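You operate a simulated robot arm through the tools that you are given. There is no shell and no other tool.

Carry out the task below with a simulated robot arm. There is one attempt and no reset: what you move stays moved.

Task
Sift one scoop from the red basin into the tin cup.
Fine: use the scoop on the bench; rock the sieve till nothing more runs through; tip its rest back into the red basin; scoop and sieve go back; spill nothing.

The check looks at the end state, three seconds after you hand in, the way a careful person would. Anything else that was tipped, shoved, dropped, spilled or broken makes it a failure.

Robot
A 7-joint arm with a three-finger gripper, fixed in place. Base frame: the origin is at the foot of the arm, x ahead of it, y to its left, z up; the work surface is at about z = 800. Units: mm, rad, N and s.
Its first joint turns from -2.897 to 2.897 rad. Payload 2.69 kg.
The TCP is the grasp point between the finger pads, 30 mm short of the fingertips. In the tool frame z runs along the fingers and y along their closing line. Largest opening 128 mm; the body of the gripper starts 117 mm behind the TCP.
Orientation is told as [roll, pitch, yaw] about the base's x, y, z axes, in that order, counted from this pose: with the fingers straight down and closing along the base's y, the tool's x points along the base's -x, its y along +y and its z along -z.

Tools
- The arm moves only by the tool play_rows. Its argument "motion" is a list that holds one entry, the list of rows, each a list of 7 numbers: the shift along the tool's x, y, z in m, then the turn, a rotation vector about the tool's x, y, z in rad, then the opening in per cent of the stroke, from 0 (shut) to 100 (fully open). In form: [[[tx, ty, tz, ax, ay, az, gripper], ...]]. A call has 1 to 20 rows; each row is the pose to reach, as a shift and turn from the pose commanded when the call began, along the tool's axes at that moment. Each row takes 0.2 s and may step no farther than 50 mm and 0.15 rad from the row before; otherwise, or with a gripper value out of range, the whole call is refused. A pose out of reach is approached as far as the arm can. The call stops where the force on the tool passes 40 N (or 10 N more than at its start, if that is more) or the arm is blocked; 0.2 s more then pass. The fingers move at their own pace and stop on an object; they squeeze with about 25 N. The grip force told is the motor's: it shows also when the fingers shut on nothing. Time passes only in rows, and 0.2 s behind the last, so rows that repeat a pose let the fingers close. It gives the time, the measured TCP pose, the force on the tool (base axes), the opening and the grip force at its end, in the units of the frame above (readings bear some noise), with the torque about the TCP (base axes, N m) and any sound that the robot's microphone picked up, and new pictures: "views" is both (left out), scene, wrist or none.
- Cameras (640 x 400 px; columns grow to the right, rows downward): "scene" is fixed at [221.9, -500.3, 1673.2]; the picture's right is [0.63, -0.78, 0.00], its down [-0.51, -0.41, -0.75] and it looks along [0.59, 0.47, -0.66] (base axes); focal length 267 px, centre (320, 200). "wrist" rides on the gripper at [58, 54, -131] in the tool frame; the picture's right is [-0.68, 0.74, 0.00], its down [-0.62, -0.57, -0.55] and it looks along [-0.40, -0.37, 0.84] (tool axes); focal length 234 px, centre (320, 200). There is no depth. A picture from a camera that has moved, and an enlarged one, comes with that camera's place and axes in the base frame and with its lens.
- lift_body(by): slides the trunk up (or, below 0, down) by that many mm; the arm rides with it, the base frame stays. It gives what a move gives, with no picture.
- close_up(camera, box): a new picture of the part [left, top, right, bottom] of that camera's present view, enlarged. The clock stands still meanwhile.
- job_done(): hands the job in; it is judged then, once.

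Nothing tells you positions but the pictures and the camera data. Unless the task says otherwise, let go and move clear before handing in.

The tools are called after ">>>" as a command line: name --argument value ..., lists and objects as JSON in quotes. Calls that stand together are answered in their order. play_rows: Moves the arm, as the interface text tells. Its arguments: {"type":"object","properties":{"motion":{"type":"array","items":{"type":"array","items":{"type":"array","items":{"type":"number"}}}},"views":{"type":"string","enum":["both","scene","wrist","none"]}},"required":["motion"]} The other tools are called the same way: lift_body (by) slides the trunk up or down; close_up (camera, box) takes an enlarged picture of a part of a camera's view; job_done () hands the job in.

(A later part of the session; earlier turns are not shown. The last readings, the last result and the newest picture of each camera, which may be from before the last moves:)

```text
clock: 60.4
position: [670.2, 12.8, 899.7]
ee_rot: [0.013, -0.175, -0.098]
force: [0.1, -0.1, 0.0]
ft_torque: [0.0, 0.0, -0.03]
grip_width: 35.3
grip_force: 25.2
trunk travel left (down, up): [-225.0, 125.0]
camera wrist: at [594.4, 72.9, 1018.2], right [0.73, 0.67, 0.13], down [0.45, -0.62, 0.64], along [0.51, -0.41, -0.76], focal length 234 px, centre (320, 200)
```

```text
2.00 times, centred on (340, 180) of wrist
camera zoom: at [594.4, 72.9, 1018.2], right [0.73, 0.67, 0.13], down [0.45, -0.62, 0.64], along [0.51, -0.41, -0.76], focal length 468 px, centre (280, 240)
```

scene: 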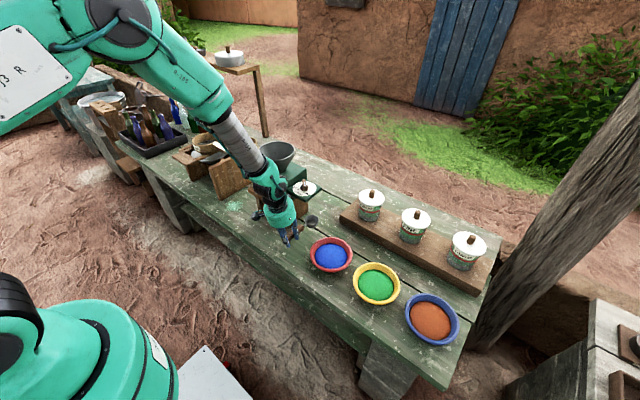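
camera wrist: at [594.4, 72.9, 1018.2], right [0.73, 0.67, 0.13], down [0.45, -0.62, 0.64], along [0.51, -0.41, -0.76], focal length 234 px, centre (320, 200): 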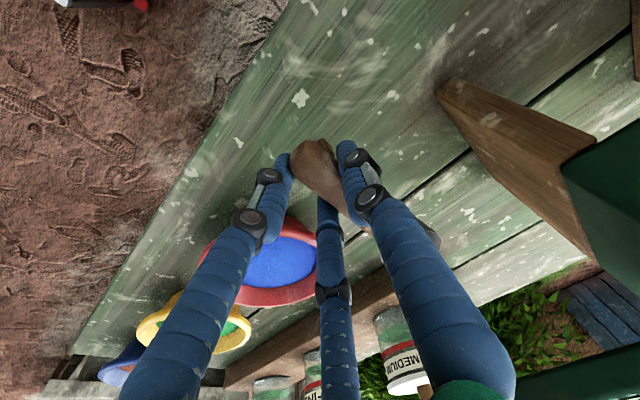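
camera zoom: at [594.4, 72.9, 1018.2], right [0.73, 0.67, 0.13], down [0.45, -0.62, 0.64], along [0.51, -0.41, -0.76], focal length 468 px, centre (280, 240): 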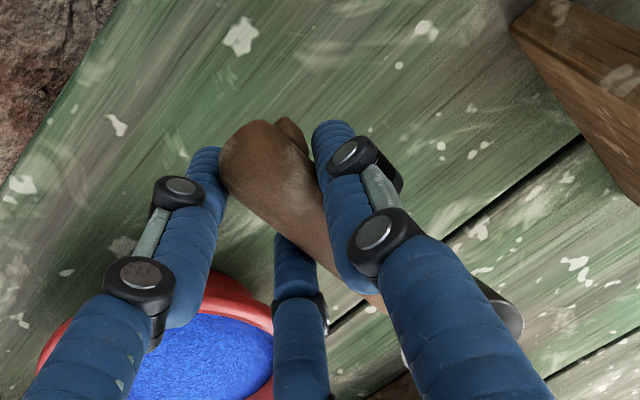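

Scoop lifted cleanly and level. Next I'll carry it over the red basin, high, to calibrate bowl against basin in the scene view.

>>> play_rows --motion '[[[0.0, 0, -0.02, 0, 0, 0, 0], [0.01, -0.0397, -0.0284, -0.004, 0, -0.024, 0], [0.02, -0.0795, -0.0284, -0.0085, 0, -0.048, 0], [0.03, -0.119, -0.0284, -0.0128, 0, -0.072, 0], [0.04, -0.1589, -0.0284, -0.017, 0, -0.0966, 0], [0.04, -0.1589, -0.0284, -0.017, 0, -0.0966, 0]]]' --views "both"

>>> close_up --camera "scene" --box '[270, 190, 390, 290]'

>>> close_up --camera "wrist" --box '[220, 80, 460, 280]'

```text
clock: 61.8
position: [611.6, -143.3, 916.2]
ee_rot: [0.013, -0.176, 0.003]
force: [-1.1, -0.4, -1.4]
ft_torque: [0.01, 0.02, 0.04]
grip_width: 35.4
grip_force: 24.9
trunk travel left (down, up): [-225.0, 125.0]
camera wrist: at [531.0, -90.8, 1034.1], right [0.66, 0.74, 0.13], down [0.51, -0.57, 0.64], along [0.55, -0.36, -0.76], focal length 234 px, centre (320, 200)
```

scene: 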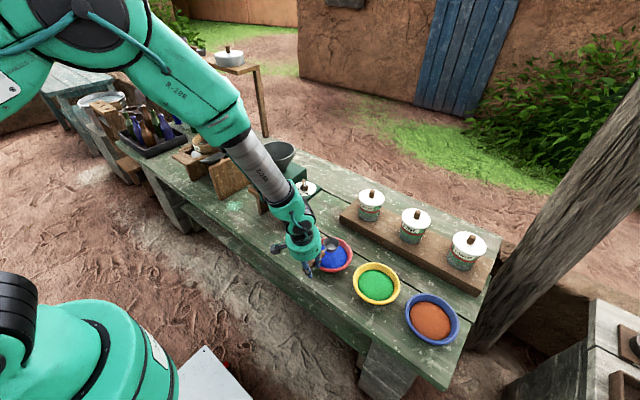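
wrist: 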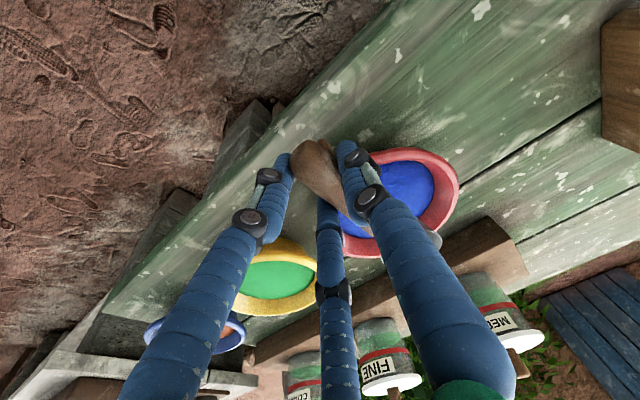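

```text
4.00 times, centred on (330, 240) of scene
camera zoom: at [221.9, -500.3, 1673.2], right [0.63, -0.78, 0.0], down [-0.51, -0.41, -0.75], along [0.59, 0.47, -0.66], focal length 1069 px, centre (280, 40)
```

zoom: 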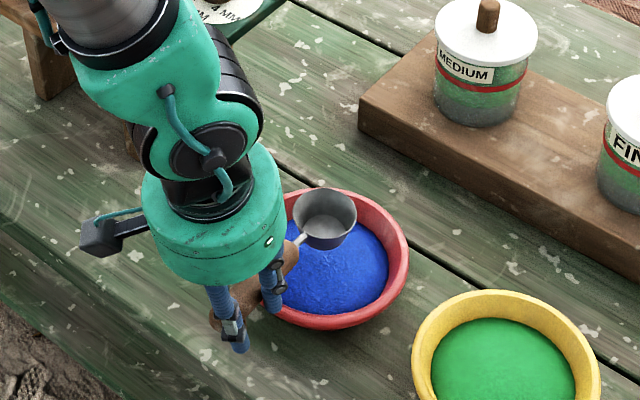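

```text
2.00 times, centred on (340, 180) of wrist
camera zoom: at [531.0, -90.8, 1034.1], right [0.66, 0.74, 0.13], down [0.51, -0.57, 0.64], along [0.55, -0.36, -0.76], focal length 468 px, centre (280, 240)
```

zoom: 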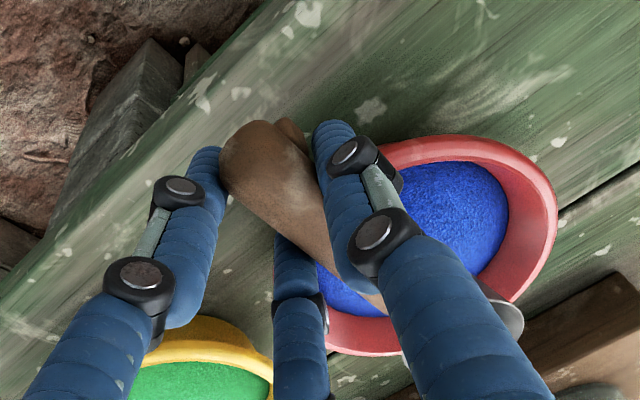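

The bowl hangs right over the red basin (centre ≈ (730,−137), rim z≈857). Now I tilt the scoop nose-down 45° about the bowl, ready to plunge.

>>> play_rows --motion '[[[0.0008, 0, -0.0134, 0, 0.14, 0, 0], [-0.0017, 0, -0.0261, 0, 0.279, 0, 0], [-0.0063, 0, -0.0386, 0, 0.419, 0, 0], [-0.0138, 0, -0.0496, 0, 0.5585, 0, 0], [-0.0239, 0, -0.0587, 0, 0.698, 0, 0], [-0.0309, 0, -0.0617, 0, 0.785, 0, 0], [-0.0309, 0, -0.0617, 0, 0.785, 0, 0]]]' --views "both"

>>> close_up --camera "scene" --box '[270, 190, 390, 290]'

>>> close_up --camera "wrist" --box '[220, 80, 460, 280]'

```text
clock: 63.4
position: [629.8, -143.5, 983.4]
ee_rot: [0.016, 0.61, 0.012]
force: [1.3, 0.1, -0.8]
ft_torque: [0.0, 0.03, 0.01]
grip_width: 35.3
grip_force: 25.1
trunk travel left (down, up): [-225.0, 125.0]
camera wrist: at [657.4, -90.2, 1123.6], right [0.55, 0.74, -0.38], down [0.82, -0.56, 0.09], along [-0.15, -0.36, -0.92], focal length 234 px, centre (320, 200)
```

scene: 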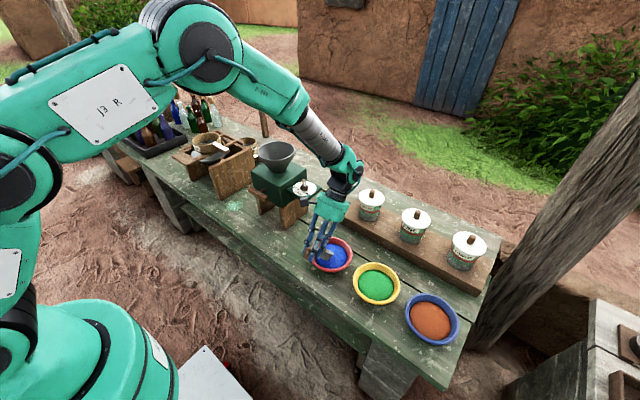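
wrist: 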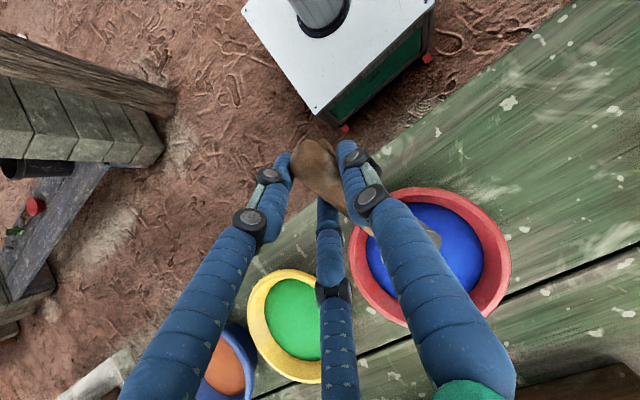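

```text
4.00 times, centred on (330, 240) of scene
camera zoom: at [221.9, -500.3, 1673.2], right [0.63, -0.78, 0.0], down [-0.51, -0.41, -0.75], along [0.59, 0.47, -0.66], focal length 1069 px, centre (280, 40)
```

zoom: 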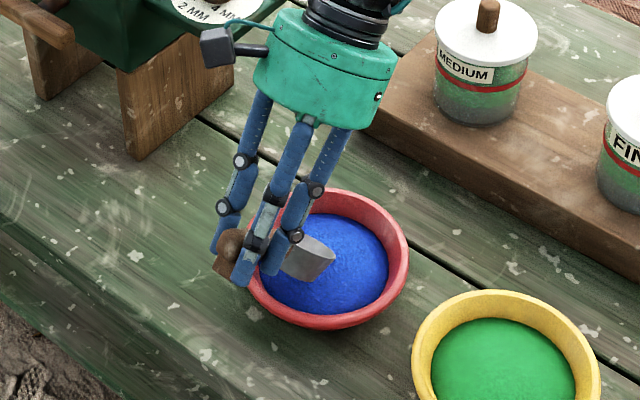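

```text
2.00 times, centred on (340, 180) of wrist
camera zoom: at [657.4, -90.2, 1123.6], right [0.55, 0.74, -0.38], down [0.82, -0.56, 0.09], along [-0.15, -0.36, -0.92], focal length 468 px, centre (280, 240)
```

zoom: 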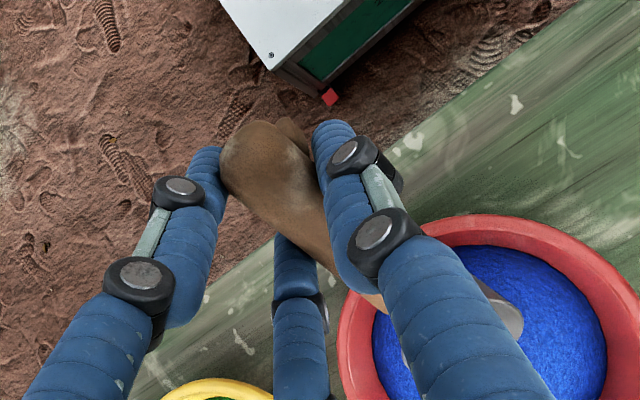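

Everything lines up. Now the scooping stroke: plunge, push forward and curl up, pausing while still in the powder.

>>> play_rows --motion '[[[-0.0094, 0, 0.0117, 0, 0, 0, 0], [-0.0186, 0, 0.0248, 0, 0, 0, 0], [-0.0274, 0, 0.0357, 0, 0, 0, 0], [-0.0357, 0, 0.0336, 0, 0, 0, 0], [-0.0424, 0, 0.0353, 0, -0.052, 0, 0], [-0.0482, 0, 0.0423, 0, -0.157, 0, 0], [-0.0537, 0, 0.0507, 0, -0.262, 0, 0], [-0.0553, 0, 0.0568, 0, -0.349, 0, 0]]]' --views "both"

>>> close_up --camera "scene" --box '[270, 190, 390, 290]'

>>> close_up --camera "wrist" --box '[220, 80, 460, 280]'

```text
clock: 65.2
position: [642.7, -141.8, 904.5]
ee_rot: [0.012, 0.259, 0.008]
force: [0.5, 0.1, -1.2]
ft_torque: [0.0, 0.07, -0.01]
grip_width: 35.4
grip_force: 25.1
trunk travel left (down, up): [-225.0, 125.0]
camera wrist: at [619.7, -89.1, 1045.9], right [0.65, 0.74, -0.16], down [0.74, -0.57, 0.37], along [0.18, -0.36, -0.92], focal length 234 px, centre (320, 200)
```

scene: 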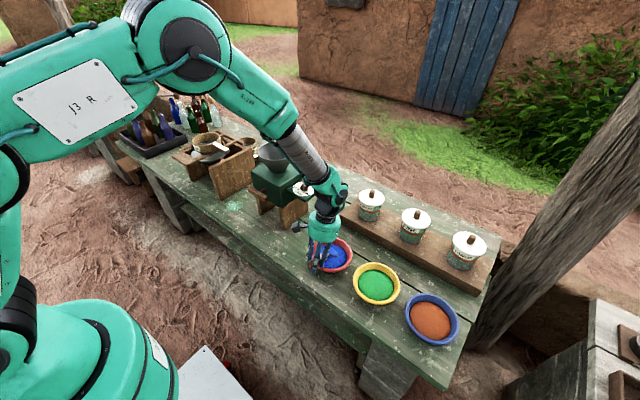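
wrist: 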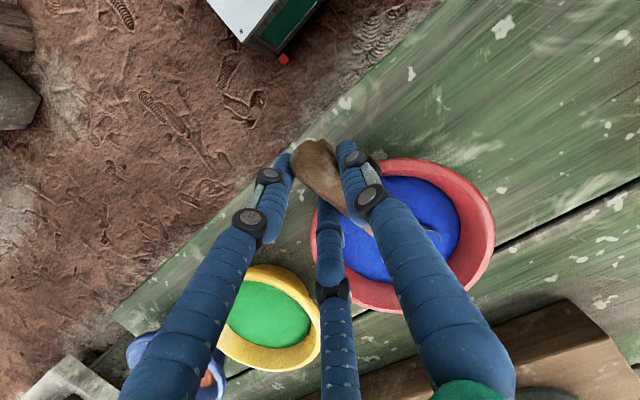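

```text
4.00 times, centred on (330, 240) of scene
camera zoom: at [221.9, -500.3, 1673.2], right [0.63, -0.78, 0.0], down [-0.51, -0.41, -0.75], along [0.59, 0.47, -0.66], focal length 1069 px, centre (280, 40)
```

zoom: 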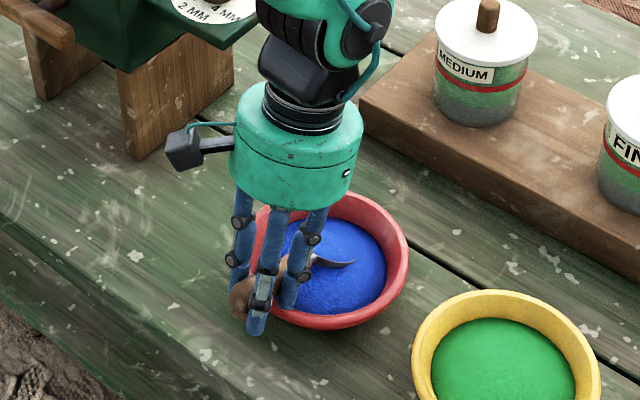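

```text
2.00 times, centred on (340, 180) of wrist
camera zoom: at [619.7, -89.1, 1045.9], right [0.65, 0.74, -0.16], down [0.74, -0.57, 0.37], along [0.18, -0.36, -0.92], focal length 468 px, centre (280, 240)
```

zoom: 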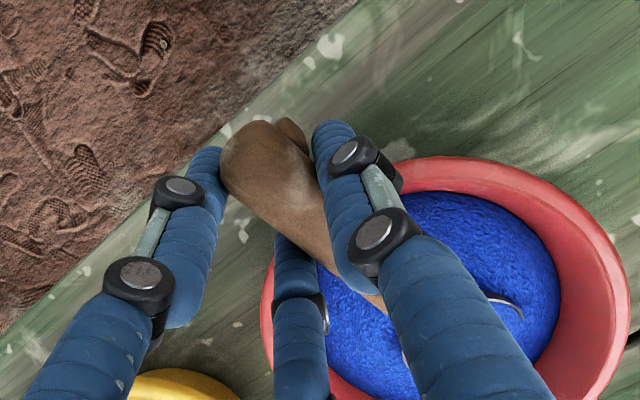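

The bowl is buried in the powder with no resistance. Now lift gently while levelling it, staying over the basin.

>>> play_rows --motion '[[[0.0021, 0, 0.0007, 0, -0.044, 0, 0], [0.0042, 0, 0.0014, 0, -0.087, 0, 0], [0.0062, 0, 0.0017, 0, -0.14, 0, 0], [0.0083, 0, 0.002, 0, -0.192, 0, 0], [0.0111, 0, 0.0012, 0, -0.245, 0, 0], [0.0139, 0, 0.0004, 0, -0.297, 0, 0], [0.0171, 0, -0.0012, 0, -0.34, 0, 0], [0.0204, 0, -0.0028, 0, -0.384, 0, 0], [0.0252, 0, -0.0061, 0, -0.41, 0, 0], [0.03, 0, -0.0095, 0, -0.436, 0, 0], [0.03, 0, -0.0095, 0, -0.436, 0, 0]]]' --views "both"

>>> close_up --camera "scene" --box '[270, 190, 390, 290]'

>>> close_up --camera "wrist" --box '[220, 80, 460, 280]'

```text
clock: 67.6
position: [618.2, -141.3, 922.8]
ee_rot: [0.012, -0.177, 0.001]
force: [-0.2, -0.1, -1.9]
ft_torque: [-0.05, 0.05, 0.0]
grip_width: 35.3
grip_force: 25.5
trunk travel left (down, up): [-225.0, 125.0]
camera wrist: at [536.3, -89.6, 1040.5], right [0.66, 0.74, 0.13], down [0.51, -0.57, 0.64], along [0.55, -0.36, -0.76], focal length 234 px, centre (320, 200)
```

scene: 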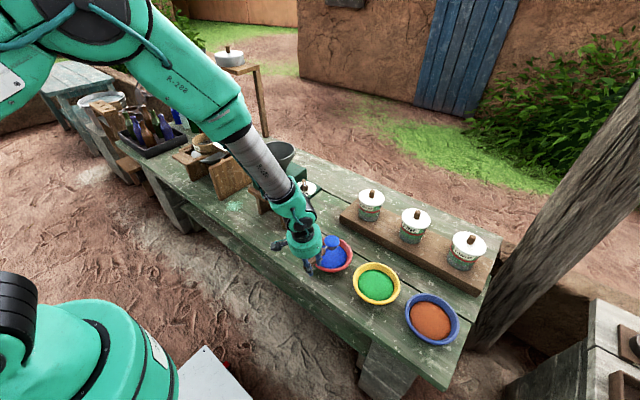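
wrist: 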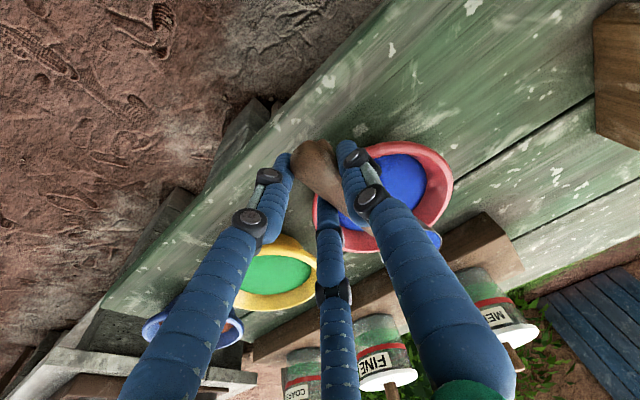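

```text
4.00 times, centred on (330, 240) of scene
camera zoom: at [221.9, -500.3, 1673.2], right [0.63, -0.78, 0.0], down [-0.51, -0.41, -0.75], along [0.59, 0.47, -0.66], focal length 1069 px, centre (280, 40)
```

zoom: 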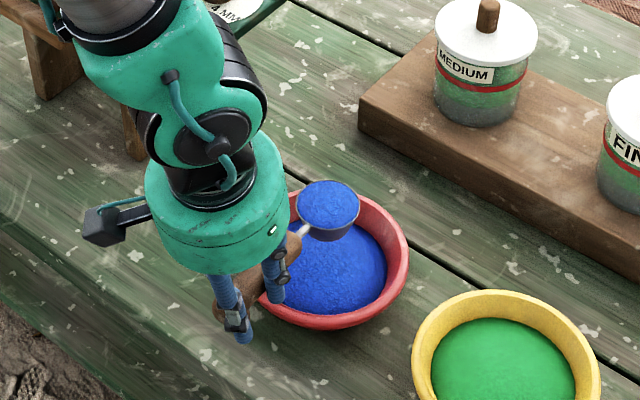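

```text
2.00 times, centred on (340, 180) of wrist
camera zoom: at [536.3, -89.6, 1040.5], right [0.66, 0.74, 0.13], down [0.51, -0.57, 0.64], along [0.55, -0.36, -0.76], focal length 468 px, centre (280, 240)
```

zoom: 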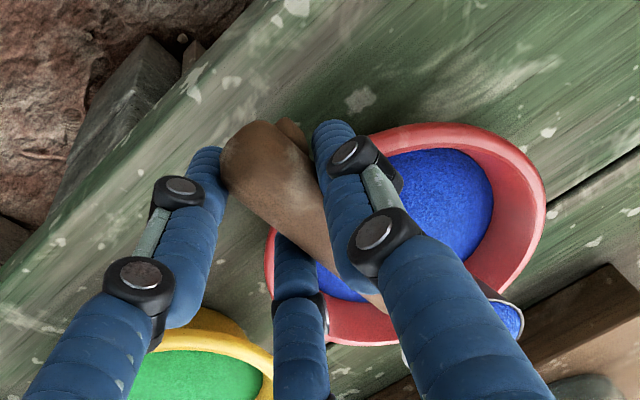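

A full, slightly heaped scoop of blue powder, held over the basin. I'll jiggle it briefly over the basin so any loose excess falls back in there rather than on the way.

>>> play_rows --motion '[[[0, 0.012, 0, 0, 0, 0, 0], [0, -0.012, 0, 0, 0, 0, 0], [0, 0.012, 0, 0.05, 0, 0, 0], [0, -0.012, 0, -0.05, 0, 0, 0], [0.012, 0, 0, 0, 0, 0, 0], [-0.012, 0, 0, 0, 0, 0, 0], [0.012, 0, 0, 0, 0.05, 0, 0], [0, 0, 0, 0, 0, 0, 0], [0, 0, 0, 0, 0, 0, 0]]]' --views "scene"

>>> close_up --camera "scene" --box '[290, 210, 370, 280]'

```text
clock: 69.6
position: [616.9, -141.8, 922.5]
ee_rot: [0.012, -0.176, 0.001]
force: [-0.7, 0.2, -0.6]
ft_torque: [-0.01, 0.03, 0.01]
grip_width: 35.3
grip_force: 25.4
trunk travel left (down, up): [-225.0, 125.0]
```

scene: 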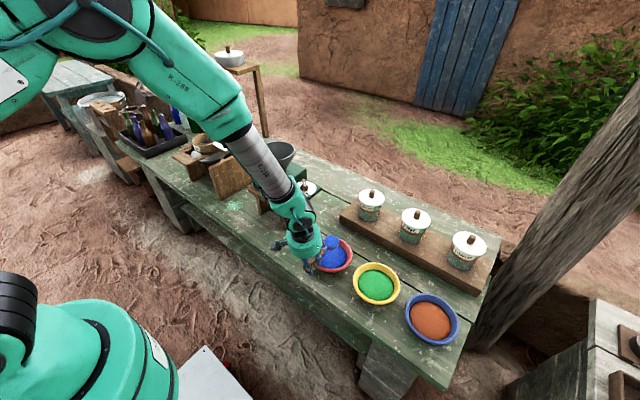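

```text
5.71 times, centred on (330, 245) of scene
camera zoom: at [221.9, -500.3, 1673.2], right [0.63, -0.78, 0.0], down [-0.51, -0.41, -0.75], along [0.59, 0.47, -0.66], focal length 1527 px, centre (263, -57)
```

zoom: 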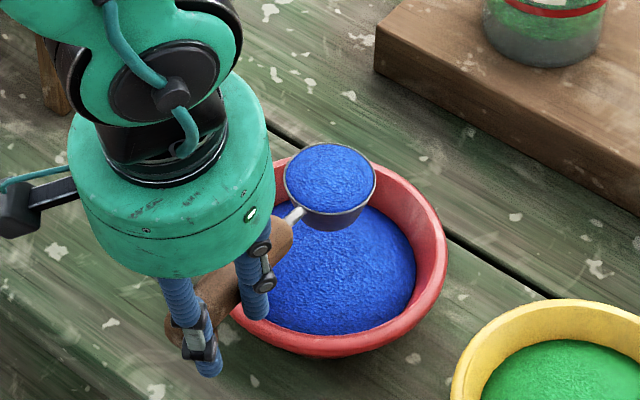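

A level, full scoop with nothing spilled. Now I carry it slowly: first straight up 200 mm, then swing round toward the sieve stand at that height.

>>> play_rows --motion '[[[-0.0014, 0, -0.0079, 0, 0, 0, 0], [-0.0042, 0, -0.0236, 0, 0, 0, 0], [-0.0084, 0, -0.0473, 0, 0, 0, 0], [-0.0126, 0, -0.0709, 0, 0, 0, 0], [-0.0168, 0, -0.0946, 0, 0, 0, 0], [-0.021, 0, -0.1182, 0, 0, 0, 0], [-0.0252, 0, -0.1418, 0, 0, 0, 0], [-0.0294, 0, -0.1655, 0, 0, 0, 0], [-0.0322, 0, -0.1812, 0, 0, 0, 0], [-0.034, 0, -0.1911, 0, 0, 0, 0], [-0.035, 0, -0.197, 0, 0, 0, 0], [-0.035, 0, -0.197, 0, 0, 0, 0]]]' --views "scene"

>>> play_rows --motion '[[[0.0005, 0.0043, -0.0001, -0.0012, 0, -0.0068, 0], [0.0015, 0.0128, -0.0003, -0.0036, 0, -0.0204, 0], [0.003, 0.0256, -0.0005, -0.0073, 0, -0.0408, 0], [0.0053, 0.0447, -0.0009, -0.0127, 0, -0.0715, 0], [0.008, 0.0682, -0.0014, -0.0194, 0, -0.1089, 0], [0.011, 0.0937, -0.002, -0.0266, 0, -0.1497, 0], [0.0141, 0.1193, -0.0025, -0.0339, 0, -0.1906, 0], [0.0171, 0.1448, -0.003, -0.0411, 0, -0.2314, 0], [0.0201, 0.1704, -0.0036, -0.0484, 0, -0.2722, 0], [0.0231, 0.196, -0.0041, -0.0557, 0, -0.3131, 0], [0.0261, 0.2215, -0.0046, -0.0629, 0, -0.3539, 0], [0.0291, 0.2471, -0.0052, -0.0702, 0, -0.3947, 0], [0.0321, 0.2726, -0.0057, -0.0774, 0, -0.4356, 0], [0.0351, 0.2982, -0.0062, -0.0847, 0, -0.4764, 0], [0.0382, 0.3238, -0.0068, -0.092, 0, -0.5173, 0], [0.0412, 0.3493, -0.0073, -0.0992, 0, -0.5581, 0], [0.0442, 0.3749, -0.0078, -0.1065, 0, -0.5989, 0], [0.0467, 0.3962, -0.0083, -0.1125, 0, -0.633, 0], [0.0487, 0.4132, -0.0086, -0.1174, 0, -0.6602, 0], [0.0502, 0.426, -0.0089, -0.121, 0, -0.6806, 0]]]' --views "both"

>>> close_up --camera "scene" --box '[150, 60, 330, 200]'

```text
clock: 72.2
position: [615.9, -144.4, 1124.4]
ee_rot: [0.012, -0.176, 0.001]
force: [-0.7, 0.6, -1.8]
ft_torque: [-0.03, 0.02, -0.02]
grip_width: 35.4
grip_force: 25.0
trunk travel left (down, up): [-225.0, 125.0]
```

scene: 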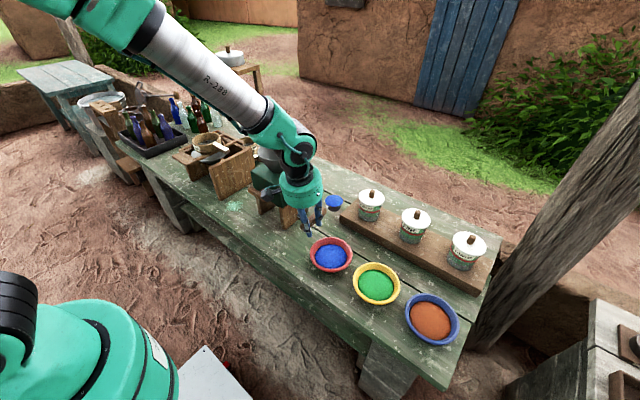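

```text
clock: 76.4
position: [563.6, 281.4, 1128.2]
ee_rot: [0.008, -0.183, 0.692]
force: [-0.3, 0.4, -1.6]
ft_torque: [-0.05, 0.05, 0.02]
grip_width: 35.3
grip_force: 24.4
trunk travel left (down, up): [-225.0, 125.0]
camera wrist: at [467.3, 270.3, 1244.6], right [0.04, 0.99, 0.13], down [0.75, -0.12, 0.65], along [0.66, 0.07, -0.75], focal length 234 px, centre (320, 200)
```

scene: 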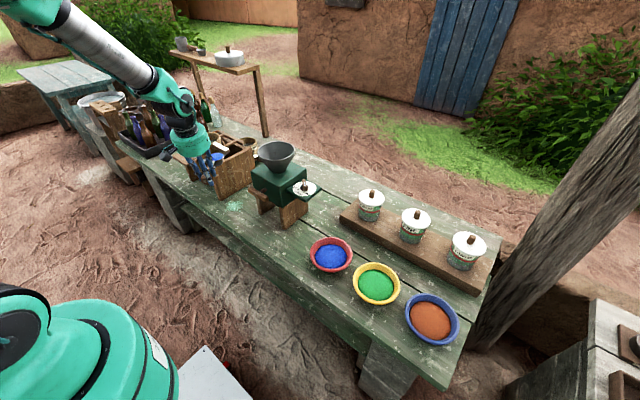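
wrist: 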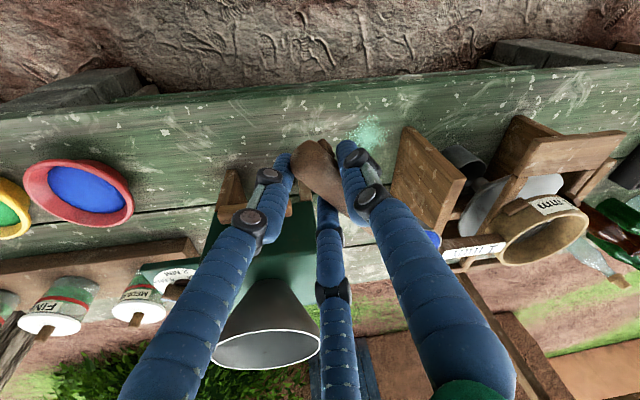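

```text
2.86 times, centred on (240, 130) of scene
camera zoom: at [221.9, -500.3, 1673.2], right [0.63, -0.78, 0.0], down [-0.51, -0.41, -0.75], along [0.59, 0.47, -0.66], focal length 763 px, centre (549, 400)
```

zoom: 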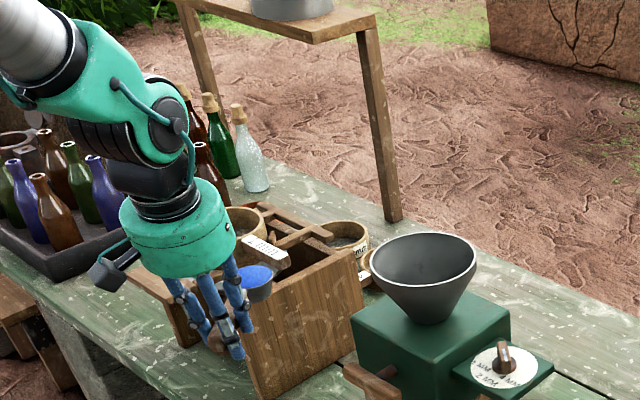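

Still a full scoop after the swing. I'll now extend outward above the sieve, staying high, and measure the sieve's rim from closer by.

>>> play_rows --motion '[[[-0.004, 0.0019, 0.0004, 0, 0, 0, 0], [-0.0135, 0.0063, 0.0014, 0, 0, 0, 0], [-0.0269, 0.0126, 0.0028, 0, 0, 0, 0], [-0.0444, 0.0209, 0.0045, 0, 0, 0, 0], [-0.0646, 0.0303, 0.0066, 0, 0, 0, 0], [-0.0847, 0.0398, 0.0087, 0, 0, 0, 0], [-0.1049, 0.0493, 0.0107, 0, 0, 0, 0], [-0.1251, 0.0588, 0.0128, 0, 0, 0, 0], [-0.1453, 0.0683, 0.0149, 0, 0, 0, 0], [-0.1654, 0.0777, 0.0169, 0, 0, 0, 0], [-0.1856, 0.0872, 0.019, 0, 0, 0, 0], [-0.2058, 0.0967, 0.021, 0, 0, 0, 0], [-0.2246, 0.1055, 0.023, 0, 0, 0, 0], [-0.2421, 0.1138, 0.0248, 0, 0, 0, 0], [-0.2569, 0.1207, 0.0263, 0, 0, 0, 0], [-0.269, 0.1264, 0.0275, 0, 0, 0, 0], [-0.269, 0.1264, 0.0275, 0, 0, 0, 0]]]' --views "both"

>>> close_up --camera "scene" --box '[150, 80, 290, 190]'

>>> close_up --camera "wrist" --box '[200, 80, 480, 300]'

```text
clock: 80.0
position: [690.8, 551.7, 1152.2]
ee_rot: [0.008, -0.183, 0.693]
force: [0.2, 0.1, -0.3]
ft_torque: [-0.06, 0.04, 0.01]
grip_width: 35.4
grip_force: 24.9
trunk travel left (down, up): [-225.0, 125.0]
camera wrist: at [593.5, 540.4, 1267.9], right [0.04, 0.99, 0.13], down [0.75, -0.12, 0.65], along [0.66, 0.07, -0.75], focal length 234 px, centre (320, 200)
```

scene: 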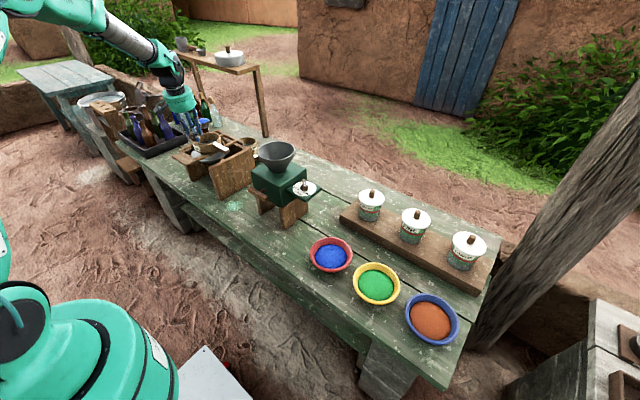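
wrist: 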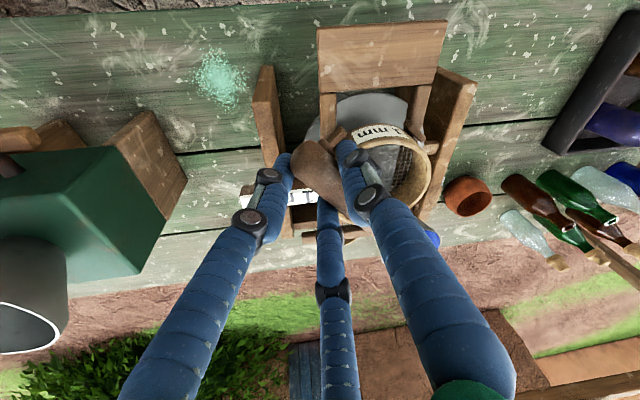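

```text
3.64 times, centred on (220, 135) of scene
camera zoom: at [221.9, -500.3, 1673.2], right [0.63, -0.78, 0.0], down [-0.51, -0.41, -0.75], along [0.59, 0.47, -0.66], focal length 972 px, centre (684, 436)
```

zoom: 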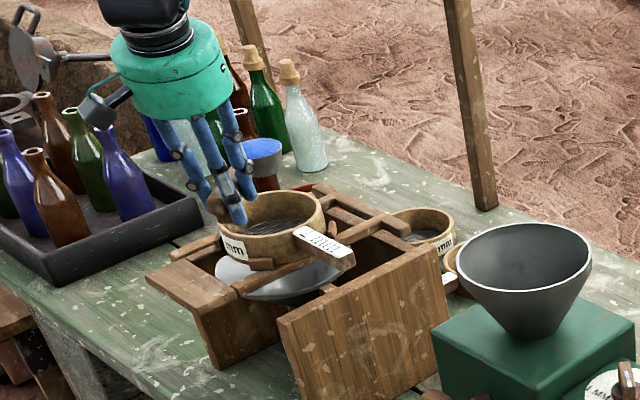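

```text
1.82 times, centred on (340, 190) of wrist
camera zoom: at [593.5, 540.4, 1267.9], right [0.04, 0.99, 0.13], down [0.75, -0.12, 0.65], along [0.66, 0.07, -0.75], focal length 426 px, centre (284, 218)
```

zoom: 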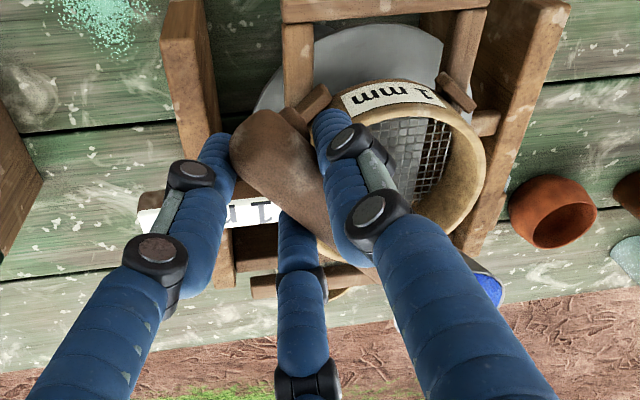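

The bowl is above the sieve, with the sieve's rim near (765,633) at about z≈1055. I'll come in 8 mm and down 44 mm, then check the gap.

>>> play_rows --motion '[[[0.002, 0, 0.005, 0, 0, 0, 0], [0.006, 0, 0.0155, 0, 0, 0, 0], [0.0105, 0, 0.027, 0, 0, 0, 0], [0.0143, 0, 0.0365, 0, 0, 0, 0], [0.0163, 0, 0.0417, 0, 0, 0, 0], [0.0163, 0, 0.0417, 0, 0, 0, 0]]]' --views "both"

>>> close_up --camera "scene" --box '[160, 90, 260, 180]'

>>> close_up --camera "wrist" --box '[200, 80, 480, 300]'

```text
clock: 81.4
position: [683.3, 546.7, 1108.0]
ee_rot: [0.007, -0.182, 0.692]
force: [-0.3, -0.5, -1.3]
ft_torque: [-0.02, 0.01, -0.05]
grip_width: 35.4
grip_force: 25.0
trunk travel left (down, up): [-225.0, 125.0]
camera wrist: at [586.6, 535.1, 1224.5], right [0.04, 0.99, 0.13], down [0.75, -0.12, 0.65], along [0.66, 0.07, -0.75], focal length 234 px, centre (320, 200)
```

scene: 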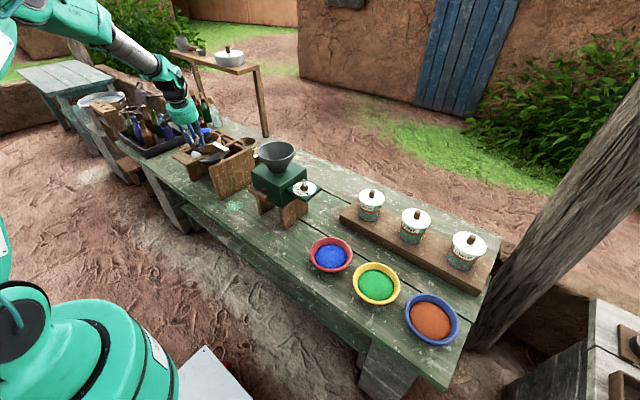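
wrist: 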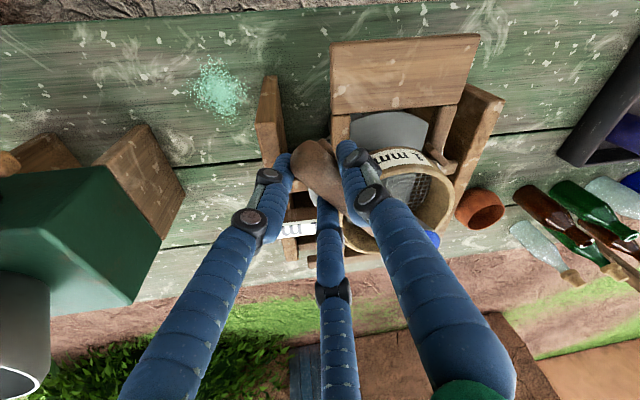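

```text
4.44 times, centred on (210, 135) of scene
camera zoom: at [221.9, -500.3, 1673.2], right [0.63, -0.78, 0.0], down [-0.51, -0.41, -0.75], along [0.59, 0.47, -0.66], focal length 1187 px, centre (809, 489)
```

zoom: 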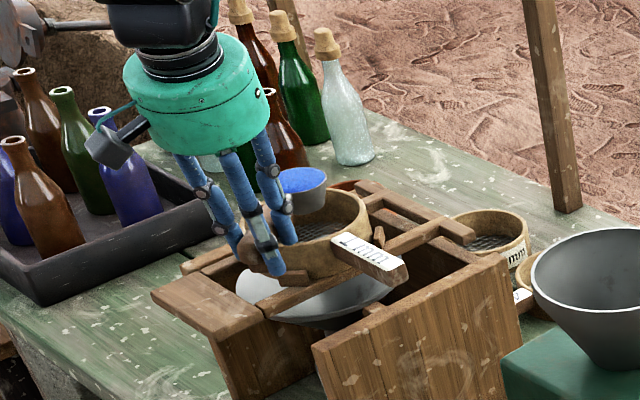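

```text
1.82 times, centred on (340, 190) of wrist
camera zoom: at [586.6, 535.1, 1224.5], right [0.04, 0.99, 0.13], down [0.75, -0.12, 0.65], along [0.66, 0.07, -0.75], focal length 426 px, centre (284, 218)
```

zoom: 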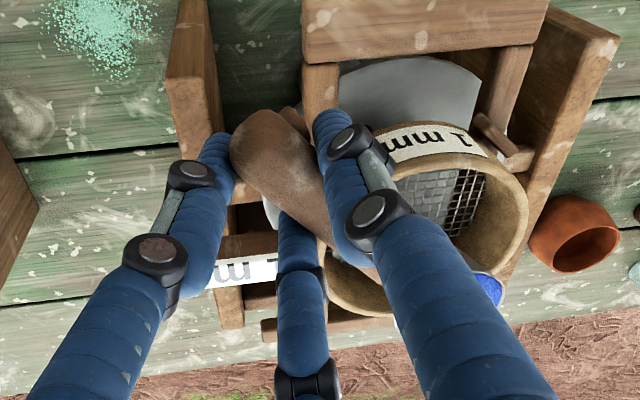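

Bowl is centred just over the sieve with a small gap. Now I pour: a slow combined roll and nose-down turn about the bowl itself.

>>> play_rows --motion '[[[-0.0014, -0.0048, -0.0037, 0.1074, 0.0228, -0.0696, 0], [-0.0032, -0.0091, -0.0079, 0.2148, 0.0456, -0.1392, 0], [-0.0054, -0.0127, -0.0124, 0.3222, 0.0684, -0.2088, 0], [-0.0079, -0.0157, -0.0173, 0.4296, 0.0912, -0.2784, 0], [-0.0107, -0.018, -0.0224, 0.537, 0.114, -0.348, 0], [-0.0137, -0.0195, -0.0276, 0.6444, 0.1368, -0.4176, 0], [-0.017, -0.0202, -0.0328, 0.7518, 0.1596, -0.4872, 0], [-0.0204, -0.0202, -0.0381, 0.8592, 0.1824, -0.5568, 0], [-0.0239, -0.0193, -0.0432, 0.9666, 0.2052, -0.6264, 0], [-0.0274, -0.0177, -0.048, 1.074, 0.228, -0.696, 0], [-0.0309, -0.0153, -0.0526, 1.1814, 0.2508, -0.7656, 0], [-0.0343, -0.0122, -0.0568, 1.2888, 0.2736, -0.8352, 0], [-0.0375, -0.0084, -0.0606, 1.3962, 0.2964, -0.9048, 0], [-0.0405, -0.0041, -0.0639, 1.5036, 0.3192, -0.9744, 0], [-0.0433, 0.0008, -0.0666, 1.611, 0.342, -1.044, 0], [-0.0458, 0.0061, -0.0686, 1.7184, 0.3648, -1.1136, 0], [-0.0479, 0.0118, -0.0701, 1.8258, 0.3876, -1.1832, 0], [-0.0497, 0.0177, -0.0708, 1.9332, 0.4104, -1.2528, 0], [-0.0497, 0.0177, -0.0708, 1.9332, 0.4104, -1.2528, 0]]]' --views "both"

>>> close_up --camera "scene" --box '[160, 90, 260, 180]'

>>> close_up --camera "wrist" --box '[200, 60, 640, 400]'

```text
clock: 85.4
position: [701.2, 580.9, 1187.4]
ee_rot: [-2.091, 0.889, 0.93]
force: [-0.8, -0.3, -1.5]
ft_torque: [0.0, 0.03, -0.02]
grip_width: 35.5
grip_force: 25.3
trunk travel left (down, up): [-225.0, 125.0]
camera wrist: at [557.0, 535.9, 1160.1], right [0.25, -0.27, -0.93], down [-0.27, 0.9, -0.34], along [0.93, 0.34, 0.15], focal length 234 px, centre (320, 200)
```

scene: 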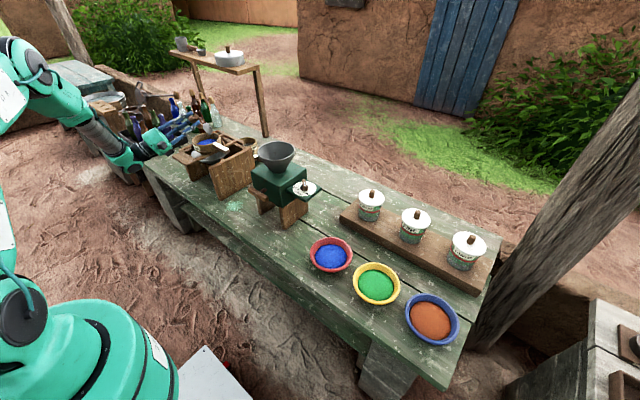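
wrist: 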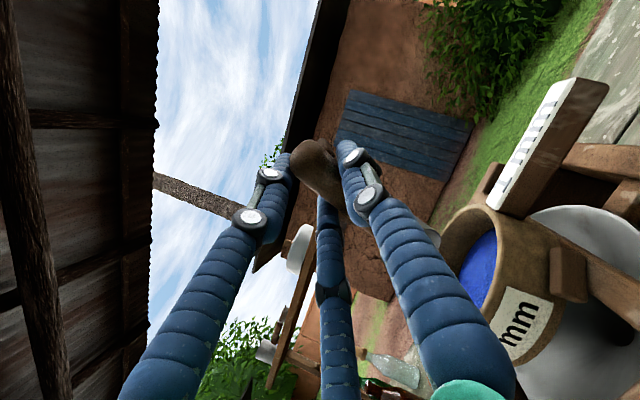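

```text
4.44 times, centred on (210, 135) of scene
camera zoom: at [221.9, -500.3, 1673.2], right [0.63, -0.78, 0.0], down [-0.51, -0.41, -0.75], along [0.59, 0.47, -0.66], focal length 1187 px, centre (809, 489)
```

zoom: 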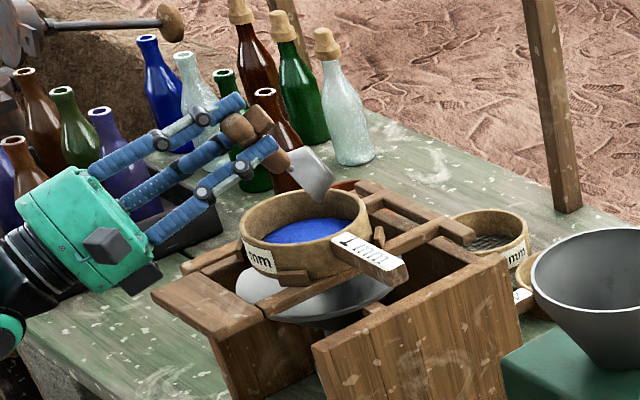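

```text
1.18 times, centred on (420, 230) of wrist
camera zoom: at [557.0, 535.9, 1160.1], right [0.25, -0.27, -0.93], down [-0.27, 0.9, -0.34], along [0.93, 0.34, 0.15], focal length 276 px, centre (202, 165)
```

zoom: 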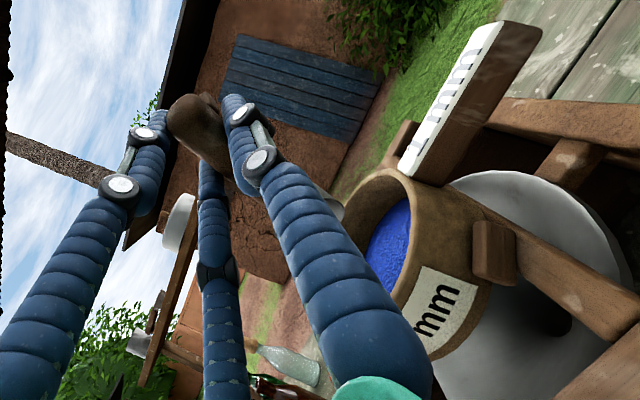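

The whole scoop went into the sieve with nothing outside it. I'll give the scoop a small shake to empty it, then turn it back upright along the same path.

>>> play_rows --motion '[[[0, 0.004, 0, 0.06, 0, 0, 0], [0, -0.004, 0, -0.06, 0, 0, 0], [0, 0.004, 0, 0.06, 0, 0, 0], [0, -0.004, 0, -0.06, 0, 0, 0], [0, 0, 0, 0, 0, 0, 0], [0, 0, 0, 0, 0, 0, 0]]]' --views "none"

>>> play_rows --motion '[[[0.001, 0.0053, 0.0032, -0.1074, -0.0228, 0.0696, 0], [0.0015, 0.0109, 0.0058, -0.2148, -0.0456, 0.1392, 0], [0.0015, 0.0168, 0.0079, -0.3222, -0.0684, 0.2088, 0], [0.0011, 0.0228, 0.0092, -0.4296, -0.0912, 0.2784, 0], [0.0003, 0.029, 0.0099, -0.537, -0.114, 0.348, 0], [-0.001, 0.0351, 0.01, -0.6444, -0.1368, 0.4176, 0], [-0.0027, 0.041, 0.0093, -0.7518, -0.1596, 0.4872, 0], [-0.0048, 0.0467, 0.008, -0.8592, -0.1824, 0.5568, 0], [-0.0072, 0.0521, 0.006, -0.9666, -0.2052, 0.6264, 0], [-0.0099, 0.0571, 0.0034, -1.074, -0.228, 0.696, 0], [-0.0129, 0.0616, 0.0002, -1.1814, -0.2508, 0.7656, 0], [-0.0162, 0.0654, -0.0035, -1.2888, -0.2736, 0.8352, 0], [-0.0195, 0.0686, -0.0076, -1.3962, -0.2964, 0.9048, 0], [-0.023, 0.0711, -0.0121, -1.5036, -0.3192, 0.9744, 0], [-0.0265, 0.0729, -0.017, -1.611, -0.342, 1.044, 0], [-0.03, 0.0739, -0.022, -1.7184, -0.3648, 1.1136, 0], [-0.0334, 0.0741, -0.0272, -1.8258, -0.3876, 1.1832, 0], [-0.0367, 0.0735, -0.0325, -1.9332, -0.4104, 1.2528, 0], [-0.0367, 0.0735, -0.0325, -1.9332, -0.4104, 1.2528, 0]]]' --views "both"

>>> close_up --camera "scene" --box '[160, 90, 260, 180]'

```text
clock: 86.8
position: [701.9, 580.1, 1186.6]
ee_rot: [-2.089, 0.887, 0.929]
force: [0.6, -0.4, -2.0]
ft_torque: [-0.01, 0.02, 0.02]
grip_width: 35.5
grip_force: 25.1
trunk travel left (down, up): [-225.0, 125.0]
```

```text
clock: 90.8
position: [683.5, 544.9, 1106.9]
ee_rot: [0.011, -0.186, 0.692]
force: [-0.4, -0.6, -1.0]
ft_torque: [-0.01, 0.03, -0.03]
grip_width: 35.2
grip_force: 25.4
trunk travel left (down, up): [-225.0, 125.0]
camera wrist: at [586.8, 534.4, 1223.9], right [0.04, 0.99, 0.13], down [0.75, -0.12, 0.65], along [0.66, 0.07, -0.75], focal length 234 px, centre (320, 200)
```

scene: 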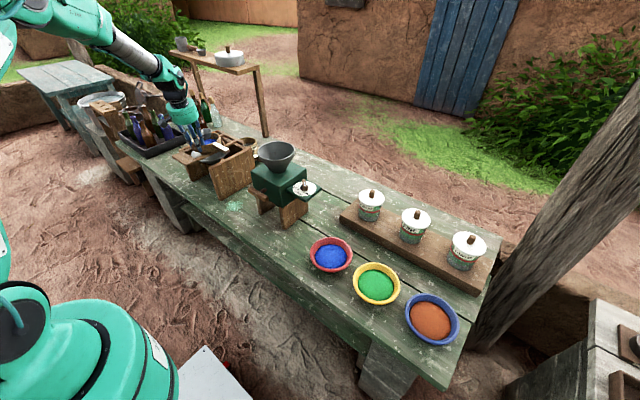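
wrist: 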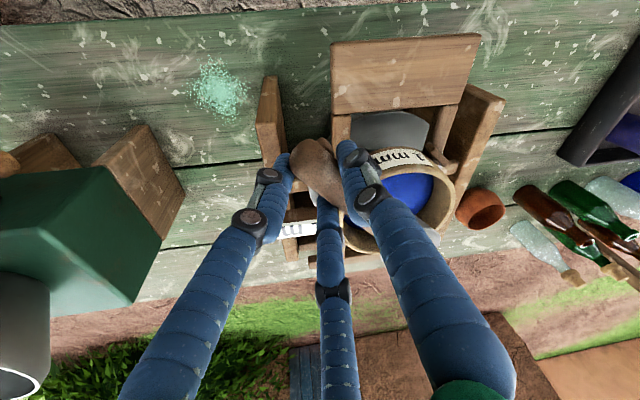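

```text
4.44 times, centred on (210, 135) of scene
camera zoom: at [221.9, -500.3, 1673.2], right [0.63, -0.78, 0.0], down [-0.51, -0.41, -0.75], along [0.59, 0.47, -0.66], focal length 1187 px, centre (809, 489)
```

zoom: 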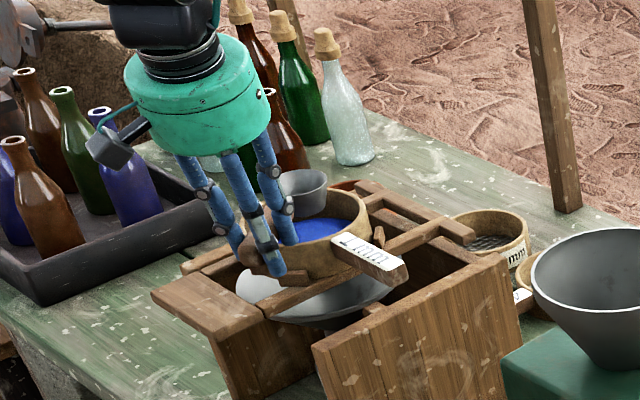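

The sieve holds the full charge and the scoop is empty. I'll take the scoop back now, retreating, swinging round and approaching its home from the front.

>>> play_rows --motion '[[[-0.0036, 0, -0.0196, 0, 0, 0, 0], [-0.0073, 0, -0.0393, 0, 0, 0, 0], [0.0344, -0.0211, -0.0471, 0, 0, 0, 0], [0.0767, -0.0421, -0.055, 0, 0, 0, 0], [0.119, -0.0632, -0.0628, 0, 0, 0, 0], [0.1615, -0.0843, -0.0707, 0, 0, 0, 0], [0.204, -0.1053, -0.0785, 0, 0, 0, 0], [0.2463, -0.1264, -0.0863, 0, 0, 0, 0], [0.2463, -0.1264, -0.0863, 0, 0, 0, 0]]]' --views "none"

>>> play_rows --motion '[[[0.0266, -0.0275, 0.0138, 0.0158, 0, 0.085, 0], [0.0531, -0.055, 0.0275, 0.0315, 0, 0.17, 0], [0.0797, -0.0825, 0.0413, 0.0473, 0, 0.255, 0], [0.1062, -0.11, 0.0551, 0.063, 0, 0.34, 0], [0.1328, -0.1375, 0.0688, 0.0788, 0, 0.425, 0], [0.1593, -0.165, 0.0826, 0.0945, 0, 0.51, 0], [0.1859, -0.1925, 0.0963, 0.1103, 0, 0.595, 0], [0.2124, -0.22, 0.1101, 0.126, 0, 0.68, 0], [0.2124, -0.22, 0.1101, 0.126, 0, 0.68, 0]]]' --views "both"

>>> close_up --camera "scene" --box '[200, 170, 360, 290]'

```text
clock: 92.8
position: [567.8, 281.6, 1143.1]
ee_rot: [0.009, -0.184, 0.693]
force: [-0.1, -0.4, -0.7]
ft_torque: [0.02, 0.0, 0.02]
grip_width: 35.4
grip_force: 24.9
trunk travel left (down, up): [-225.0, 125.0]
```

```text
clock: 94.8
position: [563.7, -7.5, 997.2]
ee_rot: [0.009, -0.178, 0.0]
force: [0.5, -0.4, -0.8]
ft_torque: [0.01, 0.06, -0.01]
grip_width: 35.5
grip_force: 24.5
trunk travel left (down, up): [-225.0, 125.0]
camera wrist: at [481.7, 45.8, 1114.5], right [0.66, 0.74, 0.13], down [0.51, -0.57, 0.64], along [0.55, -0.36, -0.75], focal length 234 px, centre (320, 200)
```

scene: 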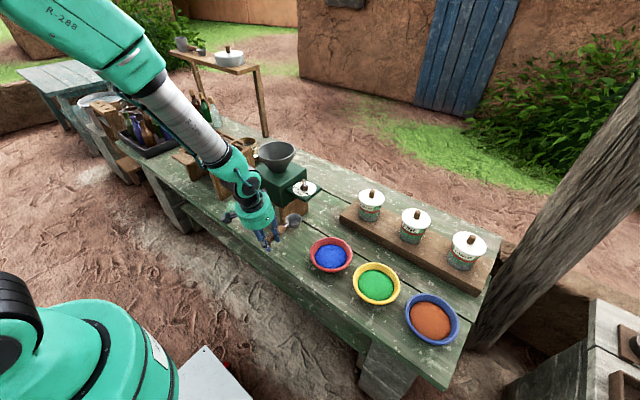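
wrist: 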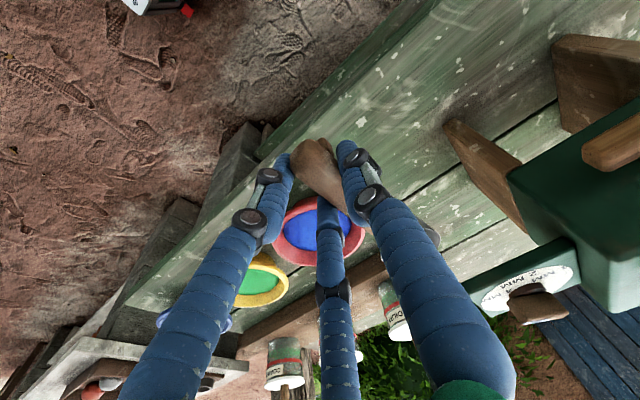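

```text
3.33 times, centred on (280, 230) of scene
camera zoom: at [221.9, -500.3, 1673.2], right [0.63, -0.78, 0.0], down [-0.51, -0.41, -0.75], along [0.59, 0.47, -0.66], focal length 890 px, centre (453, 100)
```

zoom: 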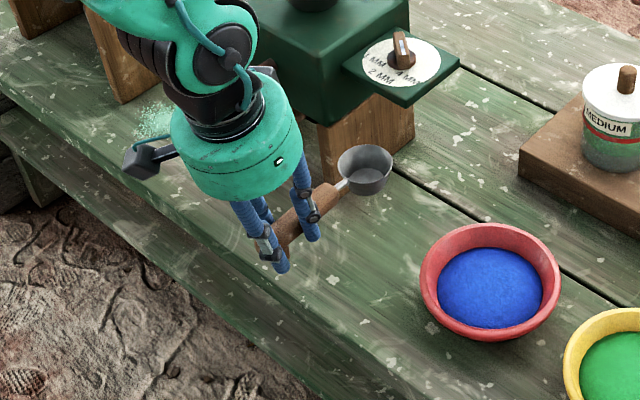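

Scoop empty and level. Down to low height in front of its spot, then forward.

>>> play_rows --motion '[[[0.0054, 0, 0.0302, 0, 0, 0, 0], [0.0109, 0, 0.0603, 0, 0, 0, 0], [0.0163, 0, 0.0905, 0, 0, 0, 0], [-0.0103, 0, 0.0953, 0, 0, 0, 0], [-0.0369, 0, 0.1, 0, 0, 0, 0], [-0.0634, 0, 0.1048, 0, 0, 0, 0], [-0.09, 0, 0.1096, 0, 0, 0, 0], [-0.09, 0, 0.1096, 0, 0, 0, 0]]]' --views "both"

>>> close_up --camera "scene" --box '[240, 130, 400, 310]'

>>> close_up --camera "wrist" --box '[220, 80, 460, 280]'

```text
clock: 96.6
position: [671.4, -5.1, 904.1]
ee_rot: [0.009, -0.178, 0.003]
force: [-0.1, 0.0, -0.8]
ft_torque: [-0.02, 0.02, 0.0]
grip_width: 35.7
grip_force: 24.9
trunk travel left (down, up): [-225.0, 125.0]
camera wrist: at [590.3, 48.9, 1021.4], right [0.66, 0.74, 0.13], down [0.51, -0.57, 0.64], along [0.55, -0.36, -0.75], focal length 234 px, centre (320, 200)
```

scene: 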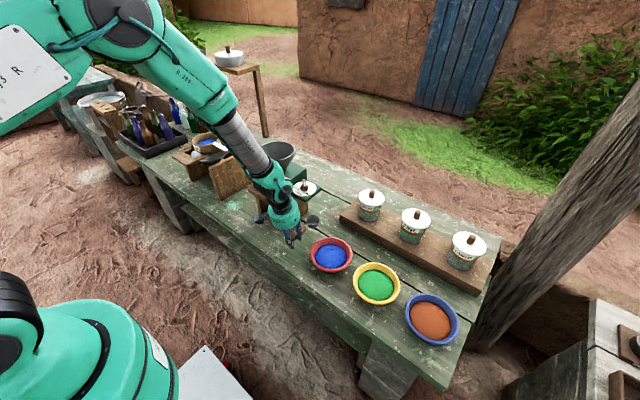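
wrist: 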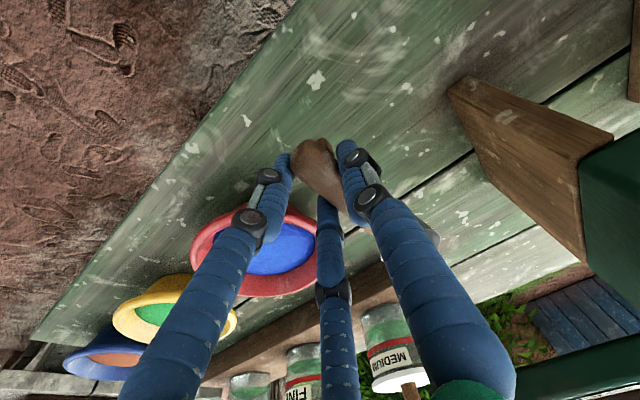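

```text
2.22 times, centred on (320, 220) of scene
camera zoom: at [221.9, -500.3, 1673.2], right [0.63, -0.78, 0.0], down [-0.51, -0.41, -0.75], along [0.59, 0.47, -0.66], focal length 594 px, centre (320, 156)
```

zoom: 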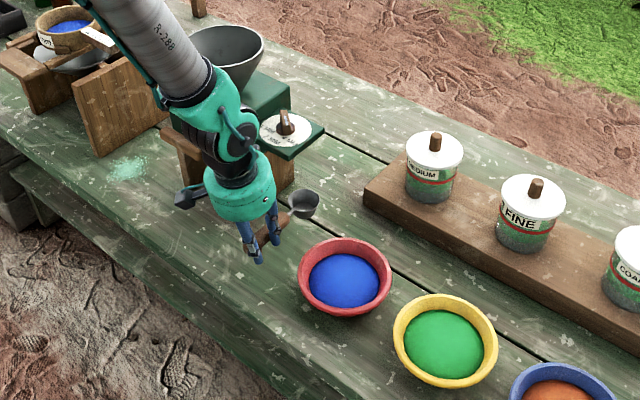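

```text
2.00 times, centred on (340, 180) of wrist
camera zoom: at [590.3, 48.9, 1021.4], right [0.66, 0.74, 0.13], down [0.51, -0.57, 0.64], along [0.55, -0.36, -0.75], focal length 468 px, centre (280, 240)
```

zoom: 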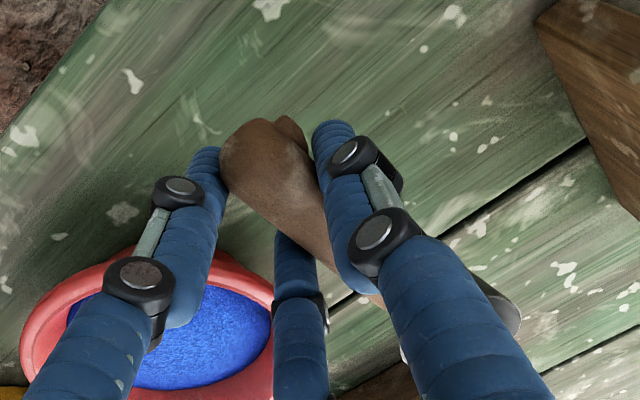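

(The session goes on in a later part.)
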